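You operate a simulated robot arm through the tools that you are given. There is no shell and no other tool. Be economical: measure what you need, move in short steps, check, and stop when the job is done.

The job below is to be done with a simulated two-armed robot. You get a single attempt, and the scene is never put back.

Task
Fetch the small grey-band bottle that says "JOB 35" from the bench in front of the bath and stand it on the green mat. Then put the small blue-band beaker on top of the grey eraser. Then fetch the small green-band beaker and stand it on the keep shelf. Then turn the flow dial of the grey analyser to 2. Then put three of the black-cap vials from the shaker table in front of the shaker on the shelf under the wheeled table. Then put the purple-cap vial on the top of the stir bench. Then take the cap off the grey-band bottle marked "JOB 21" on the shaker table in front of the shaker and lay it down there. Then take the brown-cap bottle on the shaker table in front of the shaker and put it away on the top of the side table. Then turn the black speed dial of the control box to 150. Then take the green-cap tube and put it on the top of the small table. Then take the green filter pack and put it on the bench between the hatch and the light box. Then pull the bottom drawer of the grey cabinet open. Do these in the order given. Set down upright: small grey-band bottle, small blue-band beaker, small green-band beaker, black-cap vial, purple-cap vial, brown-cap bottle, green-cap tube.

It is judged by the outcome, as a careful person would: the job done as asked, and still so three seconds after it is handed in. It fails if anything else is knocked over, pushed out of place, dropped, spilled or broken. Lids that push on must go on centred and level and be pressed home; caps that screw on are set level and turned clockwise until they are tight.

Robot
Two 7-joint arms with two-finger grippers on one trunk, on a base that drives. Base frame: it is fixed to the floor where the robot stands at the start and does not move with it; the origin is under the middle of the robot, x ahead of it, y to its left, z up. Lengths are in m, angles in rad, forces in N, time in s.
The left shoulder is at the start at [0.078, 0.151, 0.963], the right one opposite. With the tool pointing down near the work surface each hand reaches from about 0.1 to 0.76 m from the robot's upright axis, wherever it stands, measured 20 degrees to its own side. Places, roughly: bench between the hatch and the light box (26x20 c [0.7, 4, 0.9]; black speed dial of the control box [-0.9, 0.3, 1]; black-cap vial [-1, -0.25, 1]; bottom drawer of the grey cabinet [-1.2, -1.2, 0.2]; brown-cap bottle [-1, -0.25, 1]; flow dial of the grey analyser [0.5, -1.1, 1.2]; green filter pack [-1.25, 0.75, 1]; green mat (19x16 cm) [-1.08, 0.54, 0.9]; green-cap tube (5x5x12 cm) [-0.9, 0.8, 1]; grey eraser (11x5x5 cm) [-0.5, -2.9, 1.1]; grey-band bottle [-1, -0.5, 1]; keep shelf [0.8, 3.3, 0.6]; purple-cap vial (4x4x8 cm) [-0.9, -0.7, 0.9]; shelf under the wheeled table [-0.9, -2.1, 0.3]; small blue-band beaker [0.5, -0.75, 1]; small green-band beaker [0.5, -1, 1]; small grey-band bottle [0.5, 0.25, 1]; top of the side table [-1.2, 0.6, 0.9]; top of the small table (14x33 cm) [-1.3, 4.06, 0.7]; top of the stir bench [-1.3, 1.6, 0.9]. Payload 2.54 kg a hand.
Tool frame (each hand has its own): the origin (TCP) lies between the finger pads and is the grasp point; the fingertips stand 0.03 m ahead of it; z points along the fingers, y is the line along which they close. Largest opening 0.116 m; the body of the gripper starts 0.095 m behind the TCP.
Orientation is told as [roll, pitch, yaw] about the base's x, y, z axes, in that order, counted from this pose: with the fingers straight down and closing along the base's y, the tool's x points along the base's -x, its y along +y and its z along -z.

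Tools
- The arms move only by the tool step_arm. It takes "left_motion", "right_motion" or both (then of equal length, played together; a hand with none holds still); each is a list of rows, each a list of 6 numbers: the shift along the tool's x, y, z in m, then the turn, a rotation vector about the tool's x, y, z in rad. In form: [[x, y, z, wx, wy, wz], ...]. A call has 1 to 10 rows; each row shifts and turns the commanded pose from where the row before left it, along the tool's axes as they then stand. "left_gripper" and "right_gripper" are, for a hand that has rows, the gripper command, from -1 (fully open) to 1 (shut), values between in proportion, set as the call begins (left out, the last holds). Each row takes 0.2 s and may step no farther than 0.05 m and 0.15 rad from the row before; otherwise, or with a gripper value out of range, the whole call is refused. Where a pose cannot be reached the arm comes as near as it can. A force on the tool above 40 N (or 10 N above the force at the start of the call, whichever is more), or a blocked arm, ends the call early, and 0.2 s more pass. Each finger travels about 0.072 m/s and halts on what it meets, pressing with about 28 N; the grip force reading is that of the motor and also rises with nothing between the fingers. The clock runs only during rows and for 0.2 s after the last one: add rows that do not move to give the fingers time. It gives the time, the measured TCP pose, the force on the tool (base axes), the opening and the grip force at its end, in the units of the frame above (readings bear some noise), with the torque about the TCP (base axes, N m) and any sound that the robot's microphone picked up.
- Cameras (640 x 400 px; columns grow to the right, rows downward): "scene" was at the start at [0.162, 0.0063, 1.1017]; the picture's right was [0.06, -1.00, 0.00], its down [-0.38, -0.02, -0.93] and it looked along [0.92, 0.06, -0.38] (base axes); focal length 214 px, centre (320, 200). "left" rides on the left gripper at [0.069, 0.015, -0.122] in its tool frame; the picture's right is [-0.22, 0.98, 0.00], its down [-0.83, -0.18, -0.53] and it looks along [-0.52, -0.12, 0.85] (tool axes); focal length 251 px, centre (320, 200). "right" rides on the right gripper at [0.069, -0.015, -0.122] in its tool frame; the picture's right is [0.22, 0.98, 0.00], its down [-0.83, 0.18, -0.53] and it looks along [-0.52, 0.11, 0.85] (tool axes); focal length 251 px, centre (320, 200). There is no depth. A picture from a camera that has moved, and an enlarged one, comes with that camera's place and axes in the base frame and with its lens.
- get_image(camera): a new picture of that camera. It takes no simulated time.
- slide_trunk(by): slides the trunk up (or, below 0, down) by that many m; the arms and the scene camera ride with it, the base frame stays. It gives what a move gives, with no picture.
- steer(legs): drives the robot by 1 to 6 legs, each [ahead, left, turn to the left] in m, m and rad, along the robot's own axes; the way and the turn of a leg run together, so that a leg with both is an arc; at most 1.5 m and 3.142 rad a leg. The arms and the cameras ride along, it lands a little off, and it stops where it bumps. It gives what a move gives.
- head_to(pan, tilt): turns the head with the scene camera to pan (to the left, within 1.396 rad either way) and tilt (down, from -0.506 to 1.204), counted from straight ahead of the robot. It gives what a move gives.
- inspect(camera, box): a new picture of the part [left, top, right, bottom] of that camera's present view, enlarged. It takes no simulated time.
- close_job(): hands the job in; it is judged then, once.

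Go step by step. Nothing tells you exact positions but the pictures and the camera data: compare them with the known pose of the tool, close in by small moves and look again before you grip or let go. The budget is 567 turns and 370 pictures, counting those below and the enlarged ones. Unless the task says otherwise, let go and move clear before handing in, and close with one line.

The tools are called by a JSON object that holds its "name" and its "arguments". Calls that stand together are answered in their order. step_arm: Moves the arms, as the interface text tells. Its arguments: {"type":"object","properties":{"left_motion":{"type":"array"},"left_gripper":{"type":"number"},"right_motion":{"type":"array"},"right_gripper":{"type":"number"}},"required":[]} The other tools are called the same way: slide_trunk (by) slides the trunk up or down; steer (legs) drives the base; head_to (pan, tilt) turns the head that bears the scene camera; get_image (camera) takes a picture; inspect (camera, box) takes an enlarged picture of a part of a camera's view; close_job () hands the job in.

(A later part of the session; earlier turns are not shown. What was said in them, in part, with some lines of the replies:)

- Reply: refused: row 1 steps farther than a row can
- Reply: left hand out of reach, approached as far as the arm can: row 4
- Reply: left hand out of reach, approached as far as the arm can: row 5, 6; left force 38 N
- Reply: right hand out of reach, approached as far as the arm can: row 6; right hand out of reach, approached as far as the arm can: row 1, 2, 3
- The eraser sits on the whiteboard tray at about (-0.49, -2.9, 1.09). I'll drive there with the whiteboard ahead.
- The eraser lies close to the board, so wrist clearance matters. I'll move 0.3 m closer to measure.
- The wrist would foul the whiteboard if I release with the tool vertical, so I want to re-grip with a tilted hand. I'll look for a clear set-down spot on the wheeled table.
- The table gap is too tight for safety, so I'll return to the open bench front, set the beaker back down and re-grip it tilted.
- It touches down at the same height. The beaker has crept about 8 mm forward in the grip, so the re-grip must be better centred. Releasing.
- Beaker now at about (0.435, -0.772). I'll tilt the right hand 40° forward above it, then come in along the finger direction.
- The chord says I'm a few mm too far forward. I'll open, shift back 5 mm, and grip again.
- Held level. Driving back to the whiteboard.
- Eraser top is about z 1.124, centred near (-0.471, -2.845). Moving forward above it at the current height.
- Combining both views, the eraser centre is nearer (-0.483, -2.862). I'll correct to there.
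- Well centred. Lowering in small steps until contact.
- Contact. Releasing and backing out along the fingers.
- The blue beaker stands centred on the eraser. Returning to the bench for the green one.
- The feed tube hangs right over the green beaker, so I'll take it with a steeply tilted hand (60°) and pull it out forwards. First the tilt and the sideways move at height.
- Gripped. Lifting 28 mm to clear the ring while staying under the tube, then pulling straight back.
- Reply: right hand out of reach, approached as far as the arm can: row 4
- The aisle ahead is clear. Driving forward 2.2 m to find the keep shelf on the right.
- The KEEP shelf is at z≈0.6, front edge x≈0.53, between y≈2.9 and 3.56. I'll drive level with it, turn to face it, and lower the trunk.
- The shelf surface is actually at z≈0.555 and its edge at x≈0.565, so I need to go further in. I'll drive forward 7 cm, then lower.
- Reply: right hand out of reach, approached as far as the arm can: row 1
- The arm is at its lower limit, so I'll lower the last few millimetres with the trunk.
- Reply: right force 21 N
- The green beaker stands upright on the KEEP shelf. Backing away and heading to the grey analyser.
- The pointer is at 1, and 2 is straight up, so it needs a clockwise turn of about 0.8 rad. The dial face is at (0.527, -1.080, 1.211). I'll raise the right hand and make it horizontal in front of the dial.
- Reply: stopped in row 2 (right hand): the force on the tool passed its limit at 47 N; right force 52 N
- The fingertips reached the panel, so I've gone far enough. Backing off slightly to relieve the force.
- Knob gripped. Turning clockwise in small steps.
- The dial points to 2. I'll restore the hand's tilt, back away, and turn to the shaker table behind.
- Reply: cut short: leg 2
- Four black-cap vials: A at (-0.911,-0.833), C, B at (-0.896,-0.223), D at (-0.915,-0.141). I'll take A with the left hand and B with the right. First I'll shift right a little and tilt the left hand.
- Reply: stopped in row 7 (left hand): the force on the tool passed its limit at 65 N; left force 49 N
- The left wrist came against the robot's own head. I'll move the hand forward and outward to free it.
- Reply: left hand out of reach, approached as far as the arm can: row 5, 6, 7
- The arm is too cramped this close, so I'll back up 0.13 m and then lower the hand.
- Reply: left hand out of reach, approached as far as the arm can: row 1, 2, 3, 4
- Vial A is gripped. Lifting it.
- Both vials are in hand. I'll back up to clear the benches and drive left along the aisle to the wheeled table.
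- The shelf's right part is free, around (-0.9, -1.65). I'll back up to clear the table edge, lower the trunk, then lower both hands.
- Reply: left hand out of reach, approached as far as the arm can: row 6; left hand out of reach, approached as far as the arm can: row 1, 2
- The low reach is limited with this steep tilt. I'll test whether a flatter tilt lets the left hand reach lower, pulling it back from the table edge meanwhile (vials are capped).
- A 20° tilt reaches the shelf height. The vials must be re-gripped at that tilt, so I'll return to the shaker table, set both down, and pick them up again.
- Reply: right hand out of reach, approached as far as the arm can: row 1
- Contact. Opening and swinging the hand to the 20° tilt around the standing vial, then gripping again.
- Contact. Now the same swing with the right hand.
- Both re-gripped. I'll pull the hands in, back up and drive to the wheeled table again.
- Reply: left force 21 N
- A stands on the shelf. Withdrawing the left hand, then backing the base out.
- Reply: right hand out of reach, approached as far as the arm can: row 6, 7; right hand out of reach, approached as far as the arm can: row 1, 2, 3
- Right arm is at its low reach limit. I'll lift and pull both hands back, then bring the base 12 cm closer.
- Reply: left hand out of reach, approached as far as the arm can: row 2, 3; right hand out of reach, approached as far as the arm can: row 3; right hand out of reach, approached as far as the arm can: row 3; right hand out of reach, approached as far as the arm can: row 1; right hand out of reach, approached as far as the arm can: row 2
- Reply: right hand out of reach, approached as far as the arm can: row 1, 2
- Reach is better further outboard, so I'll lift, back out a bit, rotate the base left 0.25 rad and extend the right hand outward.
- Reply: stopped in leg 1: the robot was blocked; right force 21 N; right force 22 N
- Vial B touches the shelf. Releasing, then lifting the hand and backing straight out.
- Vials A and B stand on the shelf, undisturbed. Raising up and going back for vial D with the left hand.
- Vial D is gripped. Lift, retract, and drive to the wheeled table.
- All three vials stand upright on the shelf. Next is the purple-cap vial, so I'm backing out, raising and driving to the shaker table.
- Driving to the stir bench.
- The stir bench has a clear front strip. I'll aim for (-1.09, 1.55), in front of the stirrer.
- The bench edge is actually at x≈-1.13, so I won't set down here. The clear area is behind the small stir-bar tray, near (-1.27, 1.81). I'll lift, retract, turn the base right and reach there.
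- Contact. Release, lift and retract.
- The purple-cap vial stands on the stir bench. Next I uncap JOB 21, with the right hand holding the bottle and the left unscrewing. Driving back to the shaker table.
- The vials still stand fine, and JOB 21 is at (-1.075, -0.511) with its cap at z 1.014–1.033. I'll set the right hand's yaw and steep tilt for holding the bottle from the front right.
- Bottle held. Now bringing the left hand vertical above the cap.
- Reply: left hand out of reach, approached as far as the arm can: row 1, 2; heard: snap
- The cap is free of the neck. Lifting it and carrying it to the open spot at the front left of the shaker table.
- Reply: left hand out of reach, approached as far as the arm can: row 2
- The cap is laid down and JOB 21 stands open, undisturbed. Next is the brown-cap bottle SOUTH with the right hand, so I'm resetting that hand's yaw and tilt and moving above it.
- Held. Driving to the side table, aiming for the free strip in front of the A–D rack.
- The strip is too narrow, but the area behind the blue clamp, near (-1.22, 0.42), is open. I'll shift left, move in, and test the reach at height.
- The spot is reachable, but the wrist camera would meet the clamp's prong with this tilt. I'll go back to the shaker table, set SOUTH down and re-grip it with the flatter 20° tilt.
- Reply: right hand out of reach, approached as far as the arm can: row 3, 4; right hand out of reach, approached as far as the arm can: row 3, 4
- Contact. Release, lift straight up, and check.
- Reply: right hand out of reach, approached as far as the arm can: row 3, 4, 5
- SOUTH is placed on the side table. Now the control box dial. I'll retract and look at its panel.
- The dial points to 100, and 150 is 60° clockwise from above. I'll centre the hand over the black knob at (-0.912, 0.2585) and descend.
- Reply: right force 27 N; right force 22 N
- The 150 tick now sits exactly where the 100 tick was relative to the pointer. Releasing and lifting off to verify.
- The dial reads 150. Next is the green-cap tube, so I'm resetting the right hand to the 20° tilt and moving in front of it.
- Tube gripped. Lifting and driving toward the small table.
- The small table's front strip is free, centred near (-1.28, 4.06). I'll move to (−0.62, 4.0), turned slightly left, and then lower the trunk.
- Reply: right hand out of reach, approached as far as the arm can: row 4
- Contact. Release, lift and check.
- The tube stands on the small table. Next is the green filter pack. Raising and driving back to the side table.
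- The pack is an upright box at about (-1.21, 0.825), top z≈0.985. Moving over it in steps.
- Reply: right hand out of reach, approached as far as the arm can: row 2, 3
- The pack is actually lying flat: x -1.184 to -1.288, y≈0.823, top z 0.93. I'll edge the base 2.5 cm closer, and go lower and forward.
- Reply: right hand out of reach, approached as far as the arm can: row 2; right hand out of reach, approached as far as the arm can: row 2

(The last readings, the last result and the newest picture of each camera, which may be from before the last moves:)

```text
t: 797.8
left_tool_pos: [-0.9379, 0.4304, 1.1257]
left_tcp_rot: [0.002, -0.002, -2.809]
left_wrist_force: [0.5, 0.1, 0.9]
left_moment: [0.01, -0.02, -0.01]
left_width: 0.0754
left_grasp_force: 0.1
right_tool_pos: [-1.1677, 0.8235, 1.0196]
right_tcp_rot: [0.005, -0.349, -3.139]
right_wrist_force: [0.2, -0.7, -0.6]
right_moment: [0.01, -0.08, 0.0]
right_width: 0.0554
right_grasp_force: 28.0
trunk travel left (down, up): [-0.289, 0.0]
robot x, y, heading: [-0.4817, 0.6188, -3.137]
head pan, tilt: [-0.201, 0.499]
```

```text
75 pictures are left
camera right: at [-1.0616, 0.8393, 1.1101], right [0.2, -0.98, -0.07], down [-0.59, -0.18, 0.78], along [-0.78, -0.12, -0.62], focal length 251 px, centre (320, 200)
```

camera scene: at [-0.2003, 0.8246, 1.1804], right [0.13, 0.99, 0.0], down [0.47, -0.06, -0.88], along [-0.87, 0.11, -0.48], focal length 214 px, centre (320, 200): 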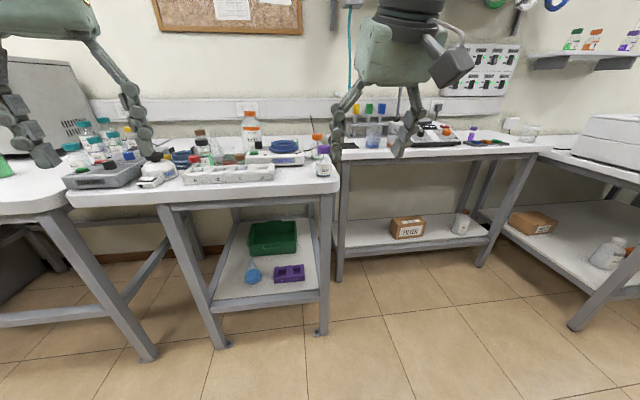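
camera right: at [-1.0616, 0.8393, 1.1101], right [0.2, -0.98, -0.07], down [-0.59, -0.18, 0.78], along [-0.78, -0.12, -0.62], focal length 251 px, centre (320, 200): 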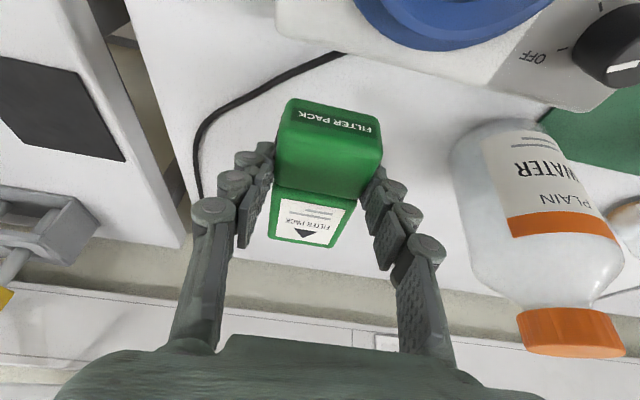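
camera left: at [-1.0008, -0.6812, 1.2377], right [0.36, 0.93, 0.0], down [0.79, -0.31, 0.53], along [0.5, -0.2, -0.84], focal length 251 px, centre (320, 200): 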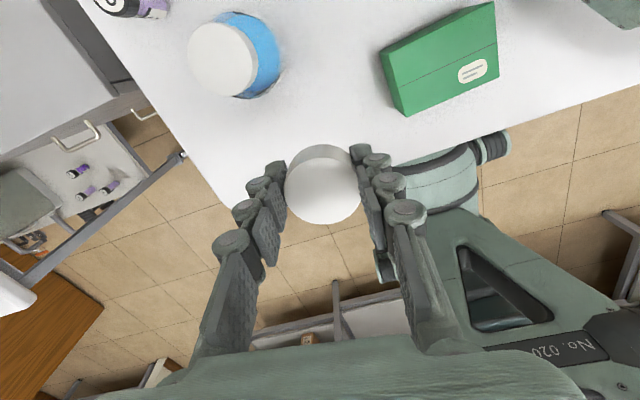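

{"name": "step_arm", "arguments": {"right_motion": [[-0.0137, 0, -0.0376, 0, 0, 0], [-0.0086, 0, -0.0235, 0, 0, 0], [0.0188, 0, -0.0169, 0, 0, 0], [0.0376, 0, -0.0137, 0, 0, 0], [0.0376, 0, -0.0137, 0, 0, 0], [0.0376, 0, -0.0137, 0, 0, 0], [0.0376, 0, -0.0137, 0, 0, 0], [0, 0, 0, 0, 0, 0]]}}

{"name": "steer", "arguments": {"legs": [[-0.33, 0, 0], [0, 0, -1.57]]}}

{"name": "steer", "arguments": {"legs": [[1.15, 0, 0], [1.15, 0, 0], [0.9, 0, 0]]}}

{"name": "head_to", "arguments": {"pan": -0.7, "tilt": 0.4}}

{"name": "get_image", "arguments": {"camera": "scene"}}

```text
t: 799.5
left_tool_pos: [-0.9378, 0.4303, 1.1242]
left_tcp_rot: [0.001, -0.002, -2.809]
left_wrist_force: [-0.8, 0.3, 0.0]
left_moment: [0.0, 0.0, -0.03]
left_width: 0.0751
left_grasp_force: 0.0
right_tool_pos: [-0.9822, 0.8229, 1.0931]
right_tcp_rot: [0.007, -0.349, -3.142]
right_wrist_force: [0.9, 0.3, -1.2]
right_moment: [-0.01, -0.07, -0.02]
right_width: 0.0552
right_grasp_force: 28.0
trunk travel left (down, up): [-0.289, 0.0]
robot x, y, heading: [-0.4803, 0.6232, -3.137]
head pan, tilt: [-0.201, 0.499]
```

```text
t: 805.7
left_tool_pos: [-0.3428, 1.078, 1.1245]
left_tcp_rot: [0.002, -0.002, 1.898]
left_wrist_force: [0.0, -0.5, 0.0]
left_moment: [0.0, 0.0, 0.0]
left_width: 0.0754
left_grasp_force: 0.1
right_tool_pos: [0.0507, 1.1217, 1.0929]
right_tcp_rot: [0.005, -0.35, 1.57]
right_wrist_force: [-0.2, 0.8, -1.7]
right_moment: [-0.05, -0.02, -0.03]
right_width: 0.0552
right_grasp_force: 27.3
trunk travel left (down, up): [-0.289, 0.0]
robot x, y, heading: [-0.1535, 0.6198, 1.569]
head pan, tilt: [-0.201, 0.499]
```

```text
t: 820.9
left_tool_pos: [-0.2368, 4.1922, 1.1244]
left_tcp_rot: [0.002, -0.001, 1.87]
left_wrist_force: [0.9, 0.6, -0.6]
left_moment: [-0.01, 0.03, -0.01]
left_width: 0.0755
left_grasp_force: 0.1
right_tool_pos: [0.1581, 4.2245, 1.0926]
right_tcp_rot: [0.006, -0.35, 1.534]
right_wrist_force: [-0.7, 0.3, -1.7]
right_moment: [-0.06, 0.03, 0.0]
right_width: 0.0552
right_grasp_force: 27.9
trunk travel left (down, up): [-0.289, 0.0]
robot x, y, heading: [-0.0605, 3.7299, 1.543]
head pan, tilt: [-0.201, 0.499]
```

```text
t: 821.9
left_tool_pos: [-0.2379, 4.1924, 1.1248]
left_tcp_rot: [0.002, 0.0, 1.868]
left_wrist_force: [-0.1, 0.0, 0.1]
left_moment: [0.02, 0.02, -0.06]
left_width: 0.0753
left_grasp_force: 0.1
right_tool_pos: [0.1576, 4.2241, 1.0931]
right_tcp_rot: [0.004, -0.347, 1.536]
right_wrist_force: [0.0, -0.2, -0.6]
right_moment: [-0.06, -0.01, -0.02]
right_width: 0.0553
right_grasp_force: 27.7
trunk travel left (down, up): [-0.289, 0.0]
robot x, y, heading: [-0.0662, 3.7324, 1.541]
head pan, tilt: [-0.7, 0.4]
```

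```text
74 pictures are left
camera scene: at [0.0028, 3.8687, 1.1895], right [0.74, -0.67, 0.0], down [-0.26, -0.29, -0.92], along [0.61, 0.69, -0.39], focal length 214 px, centre (320, 200)
```

scene: 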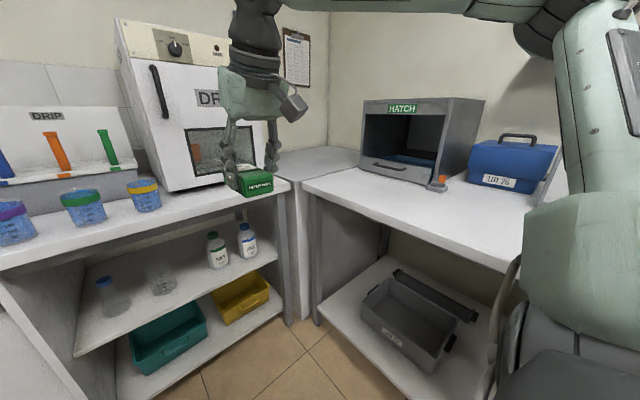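

{"name": "steer", "arguments": {"legs": [[0, 0, -1.54], [-0.1, 0, 0]]}}

{"name": "head_to", "arguments": {"pan": 0.15, "tilt": 0.5}}

{"name": "get_image", "arguments": {"camera": "scene"}}

```text
t: 826.9
left_tool_pos: [0.2956, 3.915, 1.1253]
left_tcp_rot: [0.001, -0.001, 0.317]
left_wrist_force: [0.3, -0.6, 0.9]
left_moment: [0.0, -0.02, -0.02]
left_width: 0.0757
left_grasp_force: 0.0
right_tool_pos: [0.3351, 3.5208, 1.0928]
right_tcp_rot: [0.006, -0.35, -0.014]
right_wrist_force: [0.0, -0.8, -1.4]
right_moment: [-0.02, 0.03, 0.0]
right_width: 0.0552
right_grasp_force: 28.5
trunk travel left (down, up): [-0.289, 0.0]
robot x, y, heading: [-0.1592, 3.7363, -0.013]
head pan, tilt: [-0.7, 0.4]
```

```text
t: 828.0
left_tool_pos: [0.296, 3.9154, 1.1247]
left_tcp_rot: [0.003, -0.001, 0.314]
left_wrist_force: [-0.5, 0.1, -0.2]
left_moment: [0.03, -0.02, -0.02]
left_width: 0.0754
left_grasp_force: 0.0
right_tool_pos: [0.3353, 3.5209, 1.0923]
right_tcp_rot: [0.005, -0.351, -0.015]
right_wrist_force: [-0.1, 0.1, -1.2]
right_moment: [-0.01, 0.04, 0.0]
right_width: 0.055
right_grasp_force: 27.9
trunk travel left (down, up): [-0.289, 0.0]
robot x, y, heading: [-0.1623, 3.7295, -0.015]
head pan, tilt: [0.15, 0.499]
```

```text
73 pictures are left
camera scene: at [-0.0021, 3.7444, 1.1804], right [0.14, -0.99, 0.0], down [-0.47, -0.07, -0.88], along [0.87, 0.12, -0.48], focal length 214 px, centre (320, 200)
```

scene: 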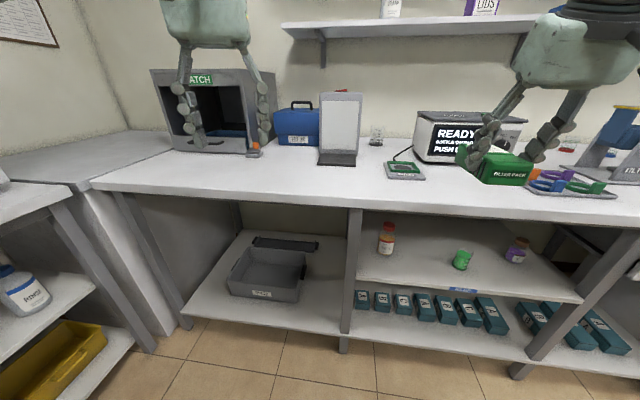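

The free area is around (0.68, 3.98), between the hatch and the upright light box. Moving in front of it.

{"name": "steer", "arguments": {"legs": [[0, 0.37, 0.014], [0.2, 0, 0]]}}

{"name": "step_arm", "arguments": {"right_motion": [[-0.0376, 0, 0.0137, 0, 0, 0], [-0.0376, 0, 0.0137, 0, 0, 0], [-0.0282, 0, 0.0103, 0, 0, 0], [0.0137, 0, 0.0376, 0, 0, 0], [0.0137, 0, 0.0376, 0, 0, 0], [0, 0, 0, 0, 0, 0]]}}

{"name": "get_image", "arguments": {"camera": "right"}}

{"name": "get_image", "arguments": {"camera": "scene"}}

```text
t: 833.3
left_tool_pos: [0.487, 4.2935, 1.1232]
left_tcp_rot: [0.001, 0.0, 0.329]
left_wrist_force: [0.8, 0.7, 0.4]
left_moment: [0.0, 0.04, 0.03]
left_width: 0.0756
left_grasp_force: 0.0
right_tool_pos: [0.5319, 3.9016, 1.0927]
right_tcp_rot: [0.006, -0.35, 0.0]
right_wrist_force: [0.8, -0.9, -1.4]
right_moment: [-0.06, 0.08, 0.01]
right_width: 0.0554
right_grasp_force: 28.2
trunk travel left (down, up): [-0.289, 0.0]
robot x, y, heading: [0.0301, 4.1033, 0.009]
head pan, tilt: [0.15, 0.499]
```

```text
t: 834.7
left_tool_pos: [0.4862, 4.293, 1.1249]
left_tcp_rot: [0.002, 0.0, 0.331]
left_wrist_force: [-0.3, 0.1, -0.2]
left_moment: [0.01, 0.0, -0.03]
left_width: 0.0754
left_grasp_force: 0.0
right_tool_pos: [0.6417, 3.9007, 1.0156]
right_tcp_rot: [0.004, -0.348, 0.0]
right_wrist_force: [1.0, 0.7, -1.0]
right_moment: [-0.01, 0.05, 0.01]
right_width: 0.0553
right_grasp_force: 27.5
trunk travel left (down, up): [-0.289, 0.0]
robot x, y, heading: [0.0308, 4.104, 0.003]
head pan, tilt: [0.15, 0.499]
```

```text
72 pictures are left
camera right: at [0.5349, 3.8849, 1.1063], right [-0.2, 0.98, -0.07], down [0.59, 0.18, 0.79], along [0.78, 0.12, -0.62], focal length 251 px, centre (320, 200)
```

right: 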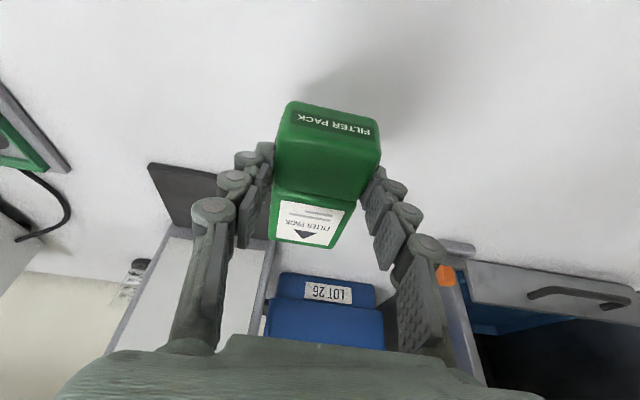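

```text
71 pictures are left
camera scene: at [0.1903, 4.1189, 1.1804], right [0.15, -0.99, 0.0], down [-0.47, -0.07, -0.88], along [0.87, 0.13, -0.48], focal length 214 px, centre (320, 200)
```

scene: 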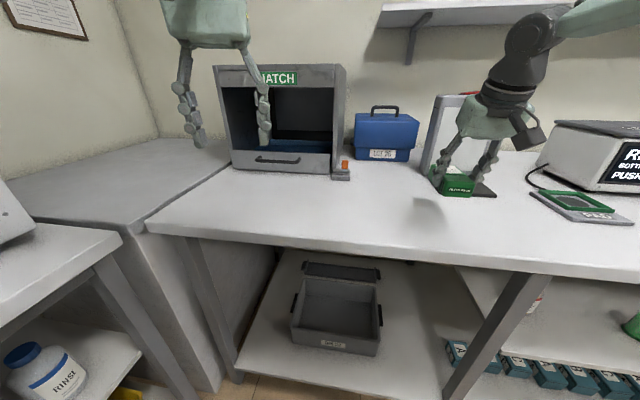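

{"name": "step_arm", "arguments": {"right_motion": [[-0.005, 0.035, 0.002, 0, 0, 0], [-0.005, 0.035, 0.002, 0, 0, 0], [-0.005, 0.03, 0.002, 0, 0, 0], [0.0137, 0, 0.0376, 0, 0, 0], [0, 0, 0, 0, 0, 0]]}}

{"name": "get_image", "arguments": {"camera": "right"}}

```text
t: 835.9
left_tool_pos: [0.4867, 4.2943, 1.1249]
left_tcp_rot: [0.002, -0.003, 0.329]
left_wrist_force: [-0.1, -0.1, 0.0]
left_moment: [0.02, 0.0, 0.0]
left_width: 0.0753
left_grasp_force: 0.1
right_tool_pos: [0.6553, 3.9919, 0.9713]
right_tcp_rot: [0.006, -0.35, 0.001]
right_wrist_force: [-0.1, -0.4, -1.0]
right_moment: [-0.02, 0.04, -0.02]
right_width: 0.055
right_grasp_force: 27.4
right hand out of reach, approached as far as the arm can: row 3
trunk travel left (down, up): [-0.289, 0.0]
robot x, y, heading: [0.0308, 4.1045, 0.008]
head pan, tilt: [0.15, 0.499]
```

```text
70 pictures are left
camera right: at [0.5485, 3.9754, 1.063], right [-0.2, 0.98, -0.07], down [0.59, 0.18, 0.79], along [0.78, 0.12, -0.61], focal length 251 px, centre (320, 200)
```

right: 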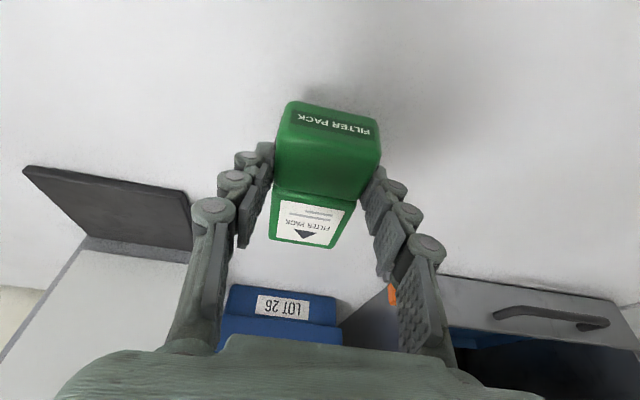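

{"name": "step_arm", "arguments": {"right_motion": [[0.0082, 0, 0.0226, 0, 0, 0], [0, 0, 0, 0, 0, 0]]}}

{"name": "step_arm", "arguments": {"right_motion": [[0.001, 0, 0.0028, 0, 0, 0], [0, 0, 0, 0, 0, 0]]}}

{"name": "step_arm", "arguments": {"right_motion": [[0.001, 0, 0.0028, 0, 0, 0], [0, 0, 0, 0, 0, 0]]}}

```text
t: 836.5
left_tool_pos: [0.4873, 4.2946, 1.125]
left_tcp_rot: [0.002, -0.002, 0.331]
left_wrist_force: [0.3, -0.6, 0.3]
left_moment: [0.02, 0.01, -0.03]
left_width: 0.0753
left_grasp_force: 0.1
right_tool_pos: [0.6547, 3.9906, 0.9507]
right_tcp_rot: [0.005, -0.35, 0.0]
right_wrist_force: [-1.0, 0.5, -1.2]
right_moment: [0.01, 0.04, 0.0]
right_width: 0.0553
right_grasp_force: 28.2
trunk travel left (down, up): [-0.289, 0.0]
robot x, y, heading: [0.0315, 4.1027, 0.001]
head pan, tilt: [0.15, 0.499]
```

```text
t: 837.1
left_tool_pos: [0.4862, 4.2941, 1.1242]
left_tcp_rot: [0.0, -0.003, 0.33]
left_wrist_force: [-0.3, 0.0, 0.4]
left_moment: [0.0, 0.0, -0.03]
left_width: 0.0756
left_grasp_force: 0.1
right_tool_pos: [0.6544, 3.9911, 0.9475]
right_tcp_rot: [0.006, -0.35, -0.001]
right_wrist_force: [-0.4, -0.1, -1.1]
right_moment: [0.02, 0.0, -0.01]
right_width: 0.0552
right_grasp_force: 27.7
trunk travel left (down, up): [-0.289, 0.0]
robot x, y, heading: [0.036, 4.1052, 0.005]
head pan, tilt: [0.15, 0.499]
```

```text
t: 837.7
left_tool_pos: [0.4862, 4.2945, 1.1257]
left_tcp_rot: [0.003, -0.003, 0.329]
left_wrist_force: [0.1, -0.3, 0.0]
left_moment: [-0.02, 0.01, -0.01]
left_width: 0.075
left_grasp_force: 0.0
right_tool_pos: [0.6543, 3.9921, 0.9439]
right_tcp_rot: [0.004, -0.351, -0.002]
right_wrist_force: [-0.1, 0.6, -1.5]
right_moment: [0.02, 0.04, -0.01]
right_width: 0.0551
right_grasp_force: 28.3
trunk travel left (down, up): [-0.289, 0.0]
robot x, y, heading: [0.0299, 4.1037, 0.005]
head pan, tilt: [0.15, 0.499]
```

{"name": "step_arm", "arguments": {"right_motion": [[0.0009, 0, 0.0024, 0, 0, 0], [0, 0, 0, 0, 0, 0]]}}

{"name": "step_arm", "arguments": {"right_motion": [[0.0005, 0, 0.0014, 0, 0, 0], [0, 0, 0, 0, 0, 0]]}}

```text
t: 838.3
left_tool_pos: [0.4849, 4.2935, 1.1246]
left_tcp_rot: [0.001, 0.0, 0.33]
left_wrist_force: [0.6, -0.9, 0.4]
left_moment: [0.01, -0.02, 0.01]
left_width: 0.0755
left_grasp_force: 0.1
right_tool_pos: [0.6557, 3.9915, 0.9418]
right_tcp_rot: [0.005, -0.351, -0.001]
right_wrist_force: [0.2, 0.4, 0.6]
right_moment: [-0.04, -0.14, 0.02]
right_width: 0.0554
right_grasp_force: 28.0
trunk travel left (down, up): [-0.289, 0.0]
robot x, y, heading: [0.03, 4.1025, -0.001]
head pan, tilt: [0.15, 0.499]
```

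```text
t: 838.9
left_tool_pos: [0.4851, 4.2937, 1.1264]
left_tcp_rot: [0.002, -0.004, 0.331]
left_wrist_force: [0.0, -0.3, -0.3]
left_moment: [0.01, 0.01, 0.01]
left_width: 0.0756
left_grasp_force: 0.1
right_tool_pos: [0.656, 3.9918, 0.941]
right_tcp_rot: [0.005, -0.354, 0.0]
right_wrist_force: [-1.8, -1.8, 10.7]
right_moment: [-0.4, -0.54, -0.13]
right_width: 0.0552
right_grasp_force: 28.0
trunk travel left (down, up): [-0.289, 0.0]
robot x, y, heading: [0.0341, 4.1075, 0.009]
head pan, tilt: [0.15, 0.499]
```

Contact. Release, lift and verify.

{"name": "step_arm", "arguments": {"right_motion": [[0, 0, 0, 0, 0, 0], [0, 0, 0, 0, 0, 0], [0, 0, 0, 0, 0, 0], [-0.0137, 0, -0.0376, 0, 0, 0], [-0.0137, 0, -0.0376, 0, 0, 0], [-0.0137, 0, -0.0376, 0, 0, 0], [0.0376, 0, -0.0137, 0, 0, 0], [0.0376, 0, -0.0137, 0, 0, 0], [0.0376, 0, -0.0137, 0, 0, 0], [0, 0, 0, 0, 0, 0]], "right_gripper": -0.6}}

{"name": "get_image", "arguments": {"camera": "scene"}}

```text
t: 841.1
left_tool_pos: [0.4862, 4.2932, 1.1239]
left_tcp_rot: [0.002, -0.001, 0.33]
left_wrist_force: [0.1, -0.1, -0.4]
left_moment: [0.01, 0.03, 0.01]
left_width: 0.0755
left_grasp_force: 0.1
right_tool_pos: [0.5374, 3.9842, 1.0409]
right_tcp_rot: [0.006, -0.349, -0.001]
right_wrist_force: [-0.7, -0.4, -0.1]
right_moment: [0.04, 0.05, 0.01]
right_width: 0.093
right_grasp_force: 0.0
right hand out of reach, approached as far as the arm can: row 6
trunk travel left (down, up): [-0.289, 0.0]
robot x, y, heading: [0.0302, 4.1052, 0.001]
head pan, tilt: [0.15, 0.499]
```

```text
69 pictures are left
camera scene: at [0.1908, 4.1189, 1.1803], right [0.15, -0.99, 0.0], down [-0.47, -0.07, -0.88], along [0.87, 0.13, -0.48], focal length 214 px, centre (320, 200)
```

scene: 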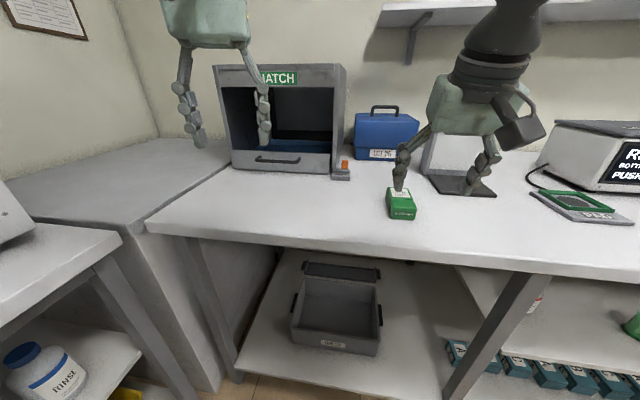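

The filter pack is placed between hatch and light box. Last is the bottom drawer of the grey cabinet. Driving back down the aisle.

{"name": "steer", "arguments": {"legs": [[-0.17, 0, 0], [0, 0, -1.575], [1.3, 0, 0], [1.3, 0, 0]]}}

{"name": "steer", "arguments": {"legs": [[1.25, 0, 0], [1.25, 0, 0]]}}

```text
t: 858.8
left_tool_pos: [0.0823, 1.0532, 1.1241]
left_tcp_rot: [0.002, -0.001, -1.212]
left_wrist_force: [0.2, -0.7, 0.1]
left_moment: [0.01, 0.01, 0.03]
left_width: 0.0754
left_grasp_force: 0.0
right_tool_pos: [-0.2255, 0.9961, 1.0414]
right_tcp_rot: [0.005, -0.349, -1.543]
right_wrist_force: [-0.2, -0.2, -0.2]
right_moment: [0.01, -0.02, 0.0]
right_width: 0.0928
right_grasp_force: 0.1
trunk travel left (down, up): [-0.289, 0.0]
robot x, y, heading: [-0.1203, 1.5025, -1.54]
head pan, tilt: [0.15, 0.499]
```

```text
t: 870.9
left_tool_pos: [0.1191, -1.4227, 1.1259]
left_tcp_rot: [0.003, -0.002, -1.233]
left_wrist_force: [0.5, -0.2, 0.2]
left_moment: [0.0, 0.0, 0.04]
left_width: 0.0752
left_grasp_force: 0.1
right_tool_pos: [-0.1891, -1.4738, 1.0408]
right_tcp_rot: [0.006, -0.346, -1.565]
right_wrist_force: [0.2, -0.7, -0.1]
right_moment: [0.03, -0.01, 0.01]
right_width: 0.0925
right_grasp_force: 0.0
trunk travel left (down, up): [-0.289, 0.0]
robot x, y, heading: [-0.0725, -0.9682, -1.556]
head pan, tilt: [0.15, 0.499]
```

{"name": "steer", "arguments": {"legs": [[0, 0, -1.585]]}}

{"name": "slide_trunk", "arguments": {"by": -0.285}}

{"name": "step_arm", "arguments": {"left_motion": [[0, 0, 0.04, 0, 0, -0.14], [0, 0, 0.04, 0, 0, -0.14], [0, 0, 0.04, 0, 0, -0.14], [0, 0, 0.04, 0, 0, -0.14], [0, 0, 0.04, 0, 0, -0.14], [0, 0, 0.04, 0, 0, -0.14], [0, 0, 0.04, 0, 0, -0.14], [0, 0, 0.04, 0, 0, -0.14], [0, 0, 0.04, 0, 0, -0.12], [0, 0, 0, 0, 0, 0]], "left_gripper": -0.3}}

{"name": "head_to", "arguments": {"pan": 0.2, "tilt": 0.6}}

{"name": "get_image", "arguments": {"camera": "scene"}}

```text
t: 875.2
left_tool_pos: [-0.5298, -1.1555, 1.1251]
left_tcp_rot: [0.001, 0.0, -2.816]
left_wrist_force: [0.4, -0.9, -1.1]
left_moment: [0.02, 0.0, 0.03]
left_width: 0.0753
left_grasp_force: 0.1
right_tool_pos: [-0.5775, -0.8454, 1.0411]
right_tcp_rot: [0.003, -0.349, 3.137]
right_wrist_force: [0.1, -0.2, -0.3]
right_moment: [0.03, 0.01, 0.0]
right_width: 0.0928
right_grasp_force: 0.0
trunk travel left (down, up): [-0.289, 0.0]
robot x, y, heading: [-0.0749, -0.9682, 3.144]
head pan, tilt: [0.15, 0.499]
```

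```text
t: 878.1
left_tool_pos: [-0.5303, -1.1554, 0.8407]
left_tcp_rot: [0.002, -0.003, -2.815]
left_wrist_force: [0.2, 0.6, 1.2]
left_moment: [-0.01, 0.0, 0.0]
left_width: 0.0755
left_grasp_force: 0.0
right_tool_pos: [-0.5773, -0.8466, 0.7559]
right_tcp_rot: [0.004, -0.351, 3.136]
right_wrist_force: [-0.8, 0.0, -0.2]
right_moment: [0.0, 0.0, 0.01]
right_width: 0.0925
right_grasp_force: 0.0
trunk travel left (down, up): [-0.004, 0.285]
robot x, y, heading: [-0.0758, -0.9678, 3.142]
head pan, tilt: [0.15, 0.499]
```

```text
t: 880.3
left_tool_pos: [-0.5283, -1.1553, 0.4798]
left_tcp_rot: [-0.002, -0.002, -1.575]
left_wrist_force: [-0.4, -0.1, 0.2]
left_moment: [0.0, 0.0, -0.02]
left_width: 0.0758
left_grasp_force: 0.0
right_tool_pos: [-0.5781, -0.8462, 0.7556]
right_tcp_rot: [0.005, -0.348, 3.137]
right_wrist_force: [0.3, 0.2, 0.0]
right_moment: [0.0, -0.02, 0.03]
right_width: 0.0927
right_grasp_force: 0.1
trunk travel left (down, up): [-0.004, 0.285]
robot x, y, heading: [-0.0724, -0.966, 3.142]
head pan, tilt: [0.15, 0.499]
```

```text
t: 881.0
left_tool_pos: [-0.5278, -1.1551, 0.4791]
left_tcp_rot: [-0.001, -0.003, -1.578]
left_wrist_force: [-0.1, -0.2, -0.3]
left_moment: [0.01, -0.01, -0.01]
left_width: 0.0751
left_grasp_force: 0.0
right_tool_pos: [-0.5773, -0.8457, 0.7571]
right_tcp_rot: [0.005, -0.348, 3.136]
right_wrist_force: [0.0, 0.2, 0.6]
right_moment: [0.01, 0.02, -0.02]
right_width: 0.0927
right_grasp_force: 0.0
trunk travel left (down, up): [-0.004, 0.285]
robot x, y, heading: [-0.0767, -0.9689, 3.138]
head pan, tilt: [0.201, 0.6]
```

```text
68 pictures are left
camera scene: at [-0.2264, -0.9848, 0.8864], right [-0.2, 0.98, 0.0], down [0.55, 0.11, -0.83], along [-0.81, -0.16, -0.56], focal length 214 px, centre (320, 200)
```

scene: 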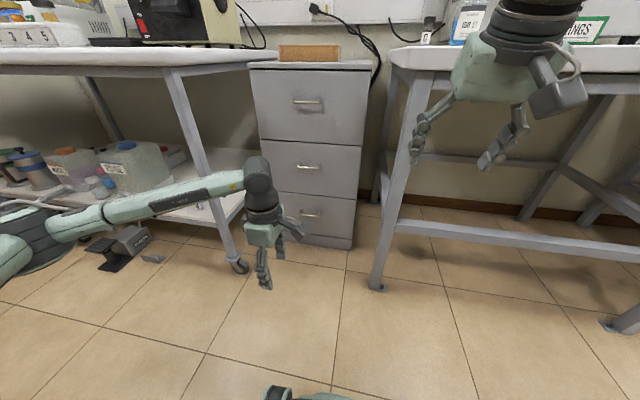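

Bottom handle is at about (-1.05, -1.173, 0.217). I'll tuck the right hand back so it clears the table leg, then move in with the left.

{"name": "step_arm", "arguments": {"right_motion": [[0.0376, 0, -0.0137, 0, 0, 0], [0.0376, 0, -0.0137, 0, 0, 0], [0.0376, 0, -0.0137, 0, 0, 0], [0.0376, 0, -0.0137, 0, 0, 0], [0.0376, 0, -0.0137, 0, 0, 0]], "left_motion": [[0, 0, 0.03, 0, 0, 0], [0, 0, 0.03, 0, 0, 0], [0, 0, 0.03, 0, 0, 0], [0, 0, 0.03, 0, 0, 0], [0, 0, 0, 0, 0, 0]]}}

{"name": "steer", "arguments": {"legs": [[0.3, 0, 0]]}}

{"name": "get_image", "arguments": {"camera": "left"}}

{"name": "get_image", "arguments": {"camera": "scene"}}

```text
t: 882.2
left_tool_pos: [-0.5274, -1.1568, 0.3599]
left_tcp_rot: [-0.002, -0.001, -1.577]
left_wrist_force: [0.1, 0.0, -0.2]
left_moment: [0.02, -0.01, 0.0]
left_width: 0.0756
left_grasp_force: 0.1
right_tool_pos: [-0.38, -0.8435, 0.7568]
right_tcp_rot: [0.01, -0.338, 3.122]
right_wrist_force: [1.2, -0.2, 0.3]
right_moment: [0.01, 0.04, -0.01]
right_width: 0.093
right_grasp_force: 0.1
trunk travel left (down, up): [-0.004, 0.285]
robot x, y, heading: [-0.0725, -0.9707, 3.142]
head pan, tilt: [0.201, 0.6]
```

```text
t: 884.2
left_tool_pos: [-0.8315, -1.152, 0.3605]
left_tcp_rot: [0.0, -0.001, -1.582]
left_wrist_force: [0.0, 0.0, 0.0]
left_moment: [-0.02, -0.02, 0.0]
left_width: 0.0754
left_grasp_force: 0.0
right_tool_pos: [-0.6795, -0.8405, 0.7551]
right_tcp_rot: [0.007, -0.342, 3.121]
right_wrist_force: [0.0, -0.4, 0.8]
right_moment: [0.0, 0.02, -0.01]
right_width: 0.0925
right_grasp_force: 0.1
trunk travel left (down, up): [-0.004, 0.285]
robot x, y, heading: [-0.377, -0.9641, 3.133]
head pan, tilt: [0.201, 0.6]
```

```text
67 pictures are left
camera left: at [-0.8147, -1.0839, 0.4818], right [0.97, -0.23, 0.0], down [-0.19, -0.82, 0.54], along [-0.12, -0.52, -0.84], focal length 251 px, centre (320, 200)
```

left: 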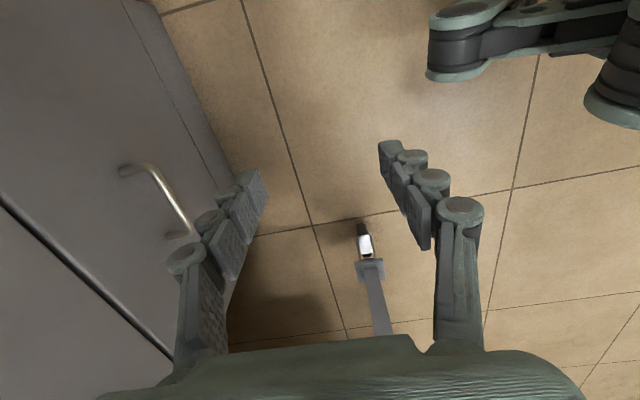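

```text
66 pictures are left
camera scene: at [-0.5278, -0.9889, 0.8918], right [-0.26, 0.96, 0.0], down [0.49, 0.13, -0.86], along [-0.83, -0.23, -0.51], focal length 214 px, centre (320, 200)
```

scene: 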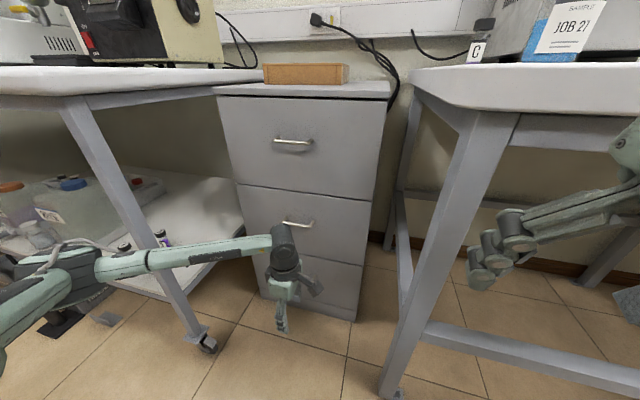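

{"name": "step_arm", "arguments": {"left_motion": [[-0.02, -0.035, 0.02, 0, 0, 0], [-0.02, -0.035, 0.02, 0, 0, 0], [-0.018, -0.035, 0.02, 0, 0, 0], [0, 0, 0, 0, 0, 0]]}}

{"name": "get_image", "arguments": {"camera": "left"}}

```text
t: 885.2
left_tool_pos: [-0.9343, -1.2092, 0.2977]
left_tcp_rot: [-0.002, -0.001, -1.586]
left_wrist_force: [-0.4, -0.2, 0.1]
left_moment: [-0.04, 0.02, -0.01]
left_width: 0.0752
left_grasp_force: 0.0
right_tool_pos: [-0.68, -0.8398, 0.7545]
right_tcp_rot: [0.007, -0.338, 3.118]
right_wrist_force: [0.5, 0.2, 1.0]
right_moment: [-0.02, -0.01, 0.0]
right_width: 0.0928
right_grasp_force: 0.0
trunk travel left (down, up): [-0.004, 0.285]
robot x, y, heading: [-0.3759, -0.9701, 3.133]
head pan, tilt: [0.201, 0.6]
```

```text
65 pictures are left
camera left: at [-0.9181, -1.141, 0.419], right [0.97, -0.23, 0.0], down [-0.19, -0.82, 0.54], along [-0.12, -0.52, -0.84], focal length 251 px, centre (320, 200)
```

left: 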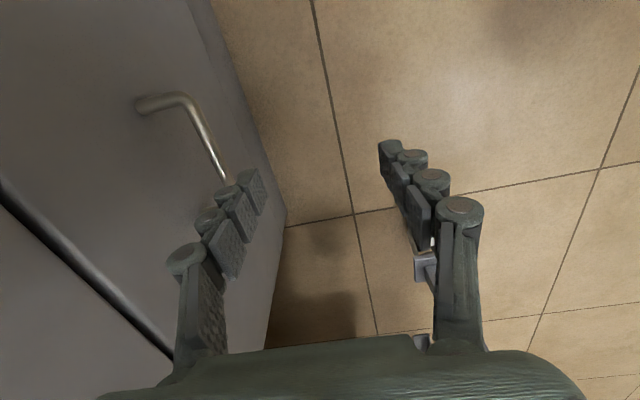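

The gripper body would touch the cabinet if vertical, so I'll lean the hand 20° and use a narrow opening, hooking the bar near the fingertips.

{"name": "step_arm", "arguments": {"left_motion": [[0, 0, 0, 0.12, 0, 0], [0, 0, 0, 0.12, 0, 0], [0, 0, 0, 0.11, 0, 0], [0, -0.028, 0.0117, 0, 0, 0], [0, -0.0274, 0.0117, 0, 0, 0], [0, 0, 0, 0, 0, 0]], "left_gripper": 0.4}}

{"name": "get_image", "arguments": {"camera": "left"}}

{"name": "get_image", "arguments": {"camera": "scene"}}

```text
t: 886.6
left_tool_pos: [-0.9987, -1.2068, 0.2979]
left_tcp_rot: [-0.35, -0.002, -1.584]
left_wrist_force: [0.9, 0.1, -0.4]
left_moment: [-0.01, -0.01, -0.02]
left_width: 0.0348
left_grasp_force: 0.0
right_tool_pos: [-0.6808, -0.8392, 0.7559]
right_tcp_rot: [0.007, -0.341, 3.118]
right_wrist_force: [1.0, -1.0, -0.7]
right_moment: [0.0, -0.01, 0.03]
right_width: 0.0931
right_grasp_force: 0.1
trunk travel left (down, up): [-0.004, 0.285]
robot x, y, heading: [-0.3706, -0.9693, 3.13]
head pan, tilt: [0.201, 0.6]
```

```text
64 pictures are left
camera left: at [-0.9407, -1.1398, 0.4068], right [0.91, -0.23, -0.34], down [0.0, -0.82, 0.57], along [-0.41, -0.52, -0.75], focal length 251 px, centre (320, 200)
```

left: 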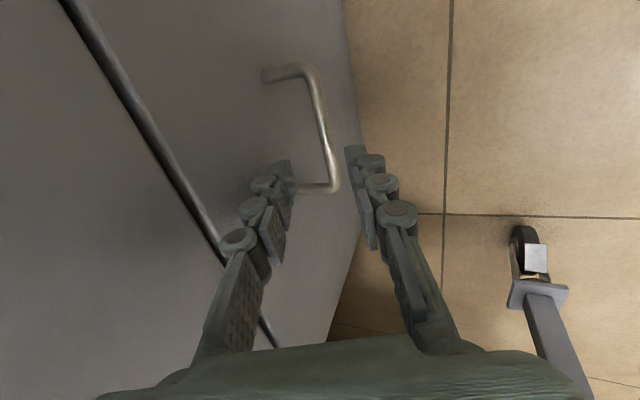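

```text
63 pictures are left
camera scene: at [-0.5273, -0.9886, 0.8899], right [-0.26, 0.97, 0.0], down [0.51, 0.14, -0.85], along [-0.82, -0.22, -0.53], focal length 214 px, centre (320, 200)
```

scene: 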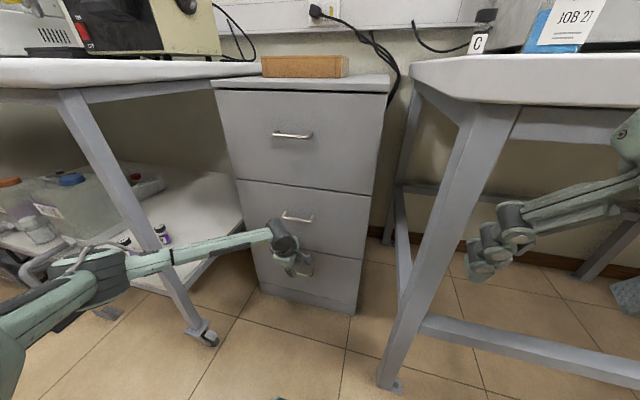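

{"name": "step_arm", "arguments": {"left_motion": [[0, 0.002, 0.02, 0, 0, 0], [0, 0, 0.018, 0, 0, 0], [0, 0, 0, 0, 0, 0]]}}

{"name": "get_image", "arguments": {"camera": "left"}}

```text
t: 887.4
left_tool_pos: [-1.0109, -1.2089, 0.2607]
left_tcp_rot: [-0.35, 0.0, -1.584]
left_wrist_force: [1.0, -0.3, 0.0]
left_moment: [-0.01, -0.03, -0.01]
left_width: 0.0346
left_grasp_force: 0.0
right_tool_pos: [-0.6804, -0.84, 0.7554]
right_tcp_rot: [0.008, -0.341, 3.119]
right_wrist_force: [0.4, 0.0, -0.4]
right_moment: [-0.04, 0.0, 0.02]
right_width: 0.0925
right_grasp_force: 0.1
trunk travel left (down, up): [-0.004, 0.285]
robot x, y, heading: [-0.3745, -0.9697, 3.136]
head pan, tilt: [0.201, 0.6]
```

```text
62 pictures are left
camera left: at [-0.9538, -1.142, 0.3691], right [0.91, -0.23, -0.33], down [0.0, -0.82, 0.57], along [-0.4, -0.52, -0.75], focal length 251 px, centre (320, 200)
```

left: 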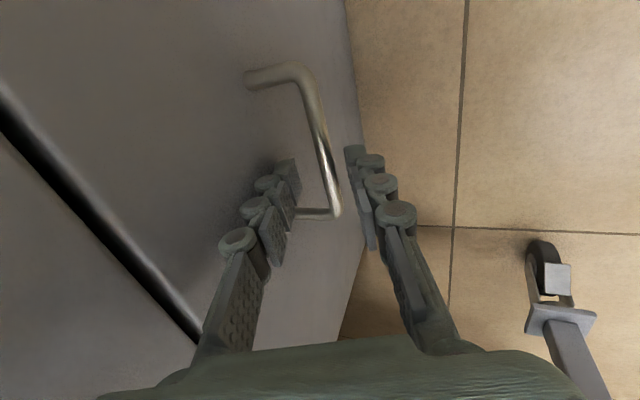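

{"name": "step_arm", "arguments": {"left_motion": [[0, 0.003, 0.012, 0, 0, 0], [0, 0, 0.012, 0, 0, 0], [0, 0, 0, 0, 0, 0]]}}

{"name": "get_image", "arguments": {"camera": "left"}}

```text
t: 888.2
left_tool_pos: [-1.016, -1.2095, 0.2386]
left_tcp_rot: [-0.351, -0.003, -1.584]
left_wrist_force: [2.3, 0.3, 0.4]
left_moment: [0.0, 0.06, -0.02]
left_width: 0.0352
left_grasp_force: 0.1
right_tool_pos: [-0.6799, -0.8381, 0.756]
right_tcp_rot: [0.006, -0.34, 3.117]
right_wrist_force: [0.0, -0.1, 0.2]
right_moment: [-0.01, -0.01, -0.01]
right_width: 0.0927
right_grasp_force: 0.0
trunk travel left (down, up): [-0.004, 0.285]
robot x, y, heading: [-0.3754, -0.9662, 3.133]
head pan, tilt: [0.201, 0.6]
```

```text
61 pictures are left
camera left: at [-0.9583, -1.1415, 0.3464], right [0.91, -0.23, -0.34], down [0.0, -0.82, 0.57], along [-0.41, -0.52, -0.75], focal length 251 px, centre (320, 200)
```

left: 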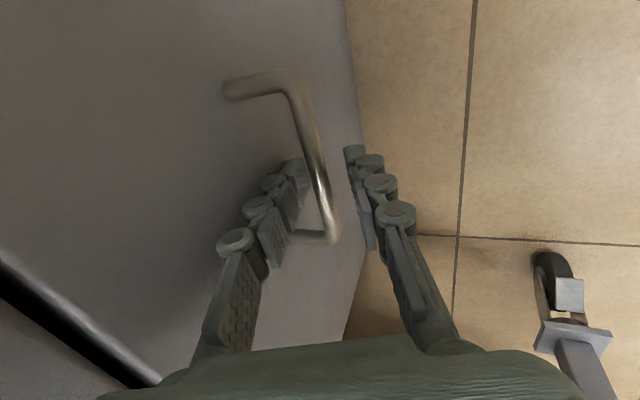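

Bar sits between the fingers. Closing.

{"name": "step_arm", "arguments": {"left_motion": [[0, 0, 0, 0, 0, 0], [0, 0, 0, 0, 0, 0], [0, 0, 0, 0, 0, 0]], "left_gripper": 1}}

{"name": "get_image", "arguments": {"camera": "left"}}

```text
t: 889.0
left_tool_pos: [-1.0147, -1.2085, 0.2362]
left_tcp_rot: [-0.348, -0.003, -1.582]
left_wrist_force: [11.6, 1.2, -0.1]
left_moment: [-0.1, 0.1, 0.09]
left_width: 0.0075
left_grasp_force: 34.2
right_tool_pos: [-0.6813, -0.8397, 0.7549]
right_tcp_rot: [0.006, -0.339, 3.119]
right_wrist_force: [0.5, -0.2, 1.4]
right_moment: [0.0, 0.0, 0.02]
right_width: 0.0926
right_grasp_force: 0.1
trunk travel left (down, up): [-0.004, 0.285]
robot x, y, heading: [-0.3751, -0.9685, 3.138]
head pan, tilt: [0.201, 0.6]
```

```text
60 pictures are left
camera left: at [-0.9572, -1.1417, 0.3453], right [0.92, -0.23, -0.33], down [0.0, -0.82, 0.57], along [-0.4, -0.52, -0.75], focal length 251 px, centre (320, 200)
```

left: 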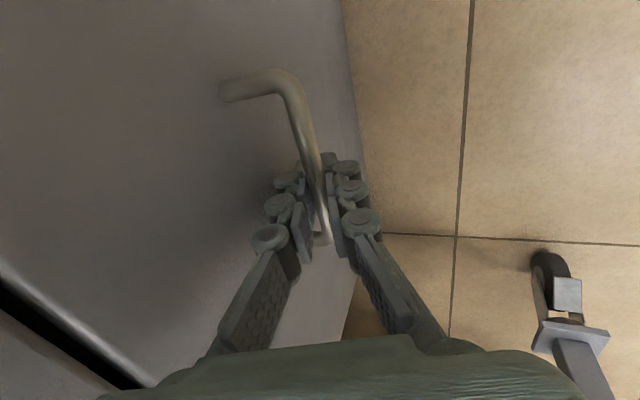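

{"name": "step_arm", "arguments": {"left_motion": [[0, 0.0188, -0.0069, 0, 0, 0], [0, 0.0188, -0.0069, 0, 0, 0], [0, 0.0188, -0.0069, 0, 0, 0], [0, 0, 0, 0, 0, 0]]}}

{"name": "steer", "arguments": {"legs": [[-0.2, 0, 0]]}}

{"name": "get_image", "arguments": {"camera": "scene"}}

```text
t: 890.0
left_tool_pos: [-0.9515, -1.2098, 0.2371]
left_tcp_rot: [-0.344, -0.006, -1.582]
left_wrist_force: [3.6, -3.4, -22.4]
left_moment: [0.15, 0.08, -0.08]
left_width: 0.0077
left_grasp_force: 34.3
right_tool_pos: [-0.6806, -0.8399, 0.754]
right_tcp_rot: [0.007, -0.339, 3.121]
right_wrist_force: [-0.7, -0.2, 0.6]
right_moment: [0.0, -0.04, 0.03]
right_width: 0.0928
right_grasp_force: 0.1
trunk travel left (down, up): [-0.004, 0.285]
robot x, y, heading: [-0.374, -0.9696, 3.134]
head pan, tilt: [0.201, 0.6]
```

```text
t: 891.6
left_tool_pos: [-0.7562, -1.2094, 0.24]
left_tcp_rot: [-0.351, 0.0, -1.584]
left_wrist_force: [2.0, 3.9, -17.5]
left_moment: [-0.25, 0.01, 0.1]
left_width: 0.0078
left_grasp_force: 34.6
right_tool_pos: [-0.4826, -0.8414, 0.7544]
right_tcp_rot: [0.005, -0.338, 3.12]
right_wrist_force: [-0.2, 0.5, -0.7]
right_moment: [0.01, -0.01, -0.03]
right_width: 0.0927
right_grasp_force: 0.1
trunk travel left (down, up): [-0.004, 0.285]
robot x, y, heading: [-0.1767, -0.9685, 3.132]
head pan, tilt: [0.201, 0.6]
```

```text
59 pictures are left
camera scene: at [-0.3305, -0.9907, 0.8884], right [-0.26, 0.97, 0.0], down [0.53, 0.14, -0.84], along [-0.81, -0.22, -0.54], focal length 214 px, centre (320, 200)
```

scene: 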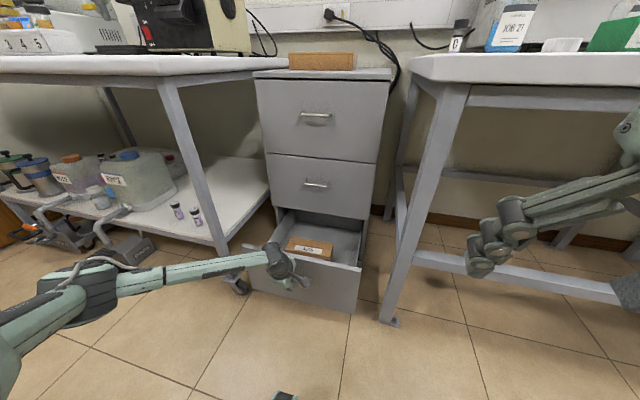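

The bottom drawer is open about 26 cm. I'll release the bar and lift the hand clear.

{"name": "step_arm", "arguments": {"left_motion": [[0, 0, 0, 0, 0, 0], [0, 0, 0, 0, 0, 0], [0, 0, 0, 0, 0, 0]], "left_gripper": 0.45}}

{"name": "step_arm", "arguments": {"left_motion": [[0, 0, -0.02, 0, 0, 0], [0, 0, -0.03, 0, 0, 0], [0, 0, -0.04, 0, 0, 0], [0, 0, -0.045, 0, 0, 0], [0, 0, -0.045, 0, 0, 0], [0, 0, 0, 0, 0, 0]]}}

{"name": "get_image", "arguments": {"camera": "scene"}}

```text
t: 892.4
left_tool_pos: [-0.7549, -1.2096, 0.2401]
left_tcp_rot: [-0.351, -0.001, -1.583]
left_wrist_force: [1.7, 0.9, 0.4]
left_moment: [0.0, 0.01, -0.02]
left_width: 0.0319
left_grasp_force: 0.1
right_tool_pos: [-0.4835, -0.8415, 0.7555]
right_tcp_rot: [0.005, -0.339, 3.118]
right_wrist_force: [0.3, 0.0, -1.1]
right_moment: [0.03, 0.0, 0.01]
right_width: 0.0926
right_grasp_force: 0.1
trunk travel left (down, up): [-0.004, 0.285]
robot x, y, heading: [-0.1776, -0.9702, 3.134]
head pan, tilt: [0.201, 0.6]
```

```text
t: 893.8
left_tool_pos: [-0.695, -1.2096, 0.4094]
left_tcp_rot: [-0.35, -0.002, -1.583]
left_wrist_force: [0.2, 0.2, 0.2]
left_moment: [-0.02, -0.01, 0.02]
left_width: 0.032
left_grasp_force: 0.0
right_tool_pos: [-0.4825, -0.8404, 0.7554]
right_tcp_rot: [0.006, -0.339, 3.12]
right_wrist_force: [0.0, -0.6, 0.7]
right_moment: [-0.02, -0.03, -0.03]
right_width: 0.0928
right_grasp_force: 0.1
trunk travel left (down, up): [-0.004, 0.285]
robot x, y, heading: [-0.1788, -0.9682, 3.135]
head pan, tilt: [0.201, 0.6]
```

```text
58 pictures are left
camera scene: at [-0.3294, -0.9901, 0.8881], right [-0.26, 0.97, 0.0], down [0.53, 0.14, -0.84], along [-0.81, -0.22, -0.55], focal length 214 px, centre (320, 200)
```

scene: 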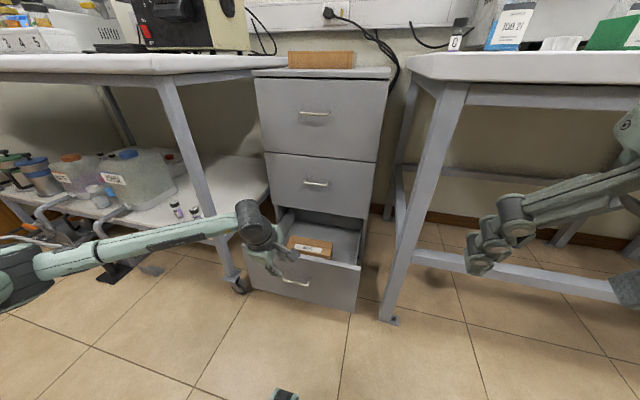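

The drawer stays open. I'll back off clear and take a last look at the beaker on the eraser.

{"name": "steer", "arguments": {"legs": [[-0.1, 0, 0]]}}

{"name": "slide_trunk", "arguments": {"by": 0.28}}

{"name": "head_to", "arguments": {"pan": 1.35, "tilt": 0.1}}

{"name": "get_image", "arguments": {"camera": "scene"}}

```text
t: 895.0
left_tool_pos: [-0.5966, -1.2104, 0.4096]
left_tcp_rot: [-0.35, -0.002, -1.584]
left_wrist_force: [-0.4, 1.1, -0.2]
left_moment: [-0.01, -0.02, 0.01]
left_width: 0.0318
left_grasp_force: 0.0
right_tool_pos: [-0.3832, -0.8416, 0.755]
right_tcp_rot: [0.007, -0.341, 3.118]
right_wrist_force: [-0.6, 0.2, 0.1]
right_moment: [0.03, 0.01, 0.01]
right_width: 0.0923
right_grasp_force: 0.1
trunk travel left (down, up): [-0.004, 0.285]
robot x, y, heading: [-0.0826, -0.9709, 3.136]
head pan, tilt: [0.201, 0.6]
```

```text
t: 897.8
left_tool_pos: [-0.5954, -1.2091, 0.6886]
left_tcp_rot: [-0.35, -0.002, -1.585]
left_wrist_force: [-0.6, -0.6, 0.0]
left_moment: [0.0, 0.0, 0.01]
left_width: 0.0319
left_grasp_force: 0.2
right_tool_pos: [-0.3833, -0.8414, 1.0343]
right_tcp_rot: [0.007, -0.34, 3.117]
right_wrist_force: [-0.4, 0.8, -0.5]
right_moment: [0.0, -0.02, -0.01]
right_width: 0.0928
right_grasp_force: 0.1
trunk travel left (down, up): [-0.284, 0.005]
robot x, y, heading: [-0.0758, -0.9698, 3.134]
head pan, tilt: [0.201, 0.6]
```

```text
t: 899.2
left_tool_pos: [-0.5957, -1.2104, 0.6886]
left_tcp_rot: [-0.351, -0.002, -1.585]
left_wrist_force: [0.0, 0.2, 0.4]
left_moment: [-0.02, 0.02, 0.05]
left_width: 0.0318
left_grasp_force: 0.0
right_tool_pos: [-0.3825, -0.8421, 1.0351]
right_tcp_rot: [0.008, -0.342, 3.12]
right_wrist_force: [-0.7, 0.5, -0.1]
right_moment: [-0.01, -0.02, 0.02]
right_width: 0.0928
right_grasp_force: 0.1
trunk travel left (down, up): [-0.284, 0.005]
robot x, y, heading: [-0.0789, -0.9675, 3.132]
head pan, tilt: [1.349, 0.099]
```

```text
57 pictures are left
camera scene: at [-0.1652, -1.0574, 1.2124], right [-0.97, 0.23, 0.0], down [0.02, 0.1, -0.99], along [-0.23, -0.97, -0.1], focal length 214 px, centre (320, 200)
```

scene: 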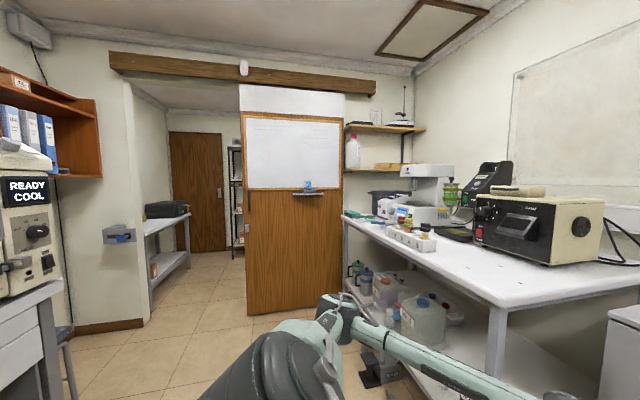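

The blue beaker still stands on the eraser, the drawer is open and both hands are clear. All twelve jobs are done, so I'm handing in.

{"name": "close_job", "arguments": {}}

```text
The job is handed in.
```

All twelve jobs are done in the order given. Everything that had to stand was upright when I last saw it, both hands are empty and clear, and the job is handed in.
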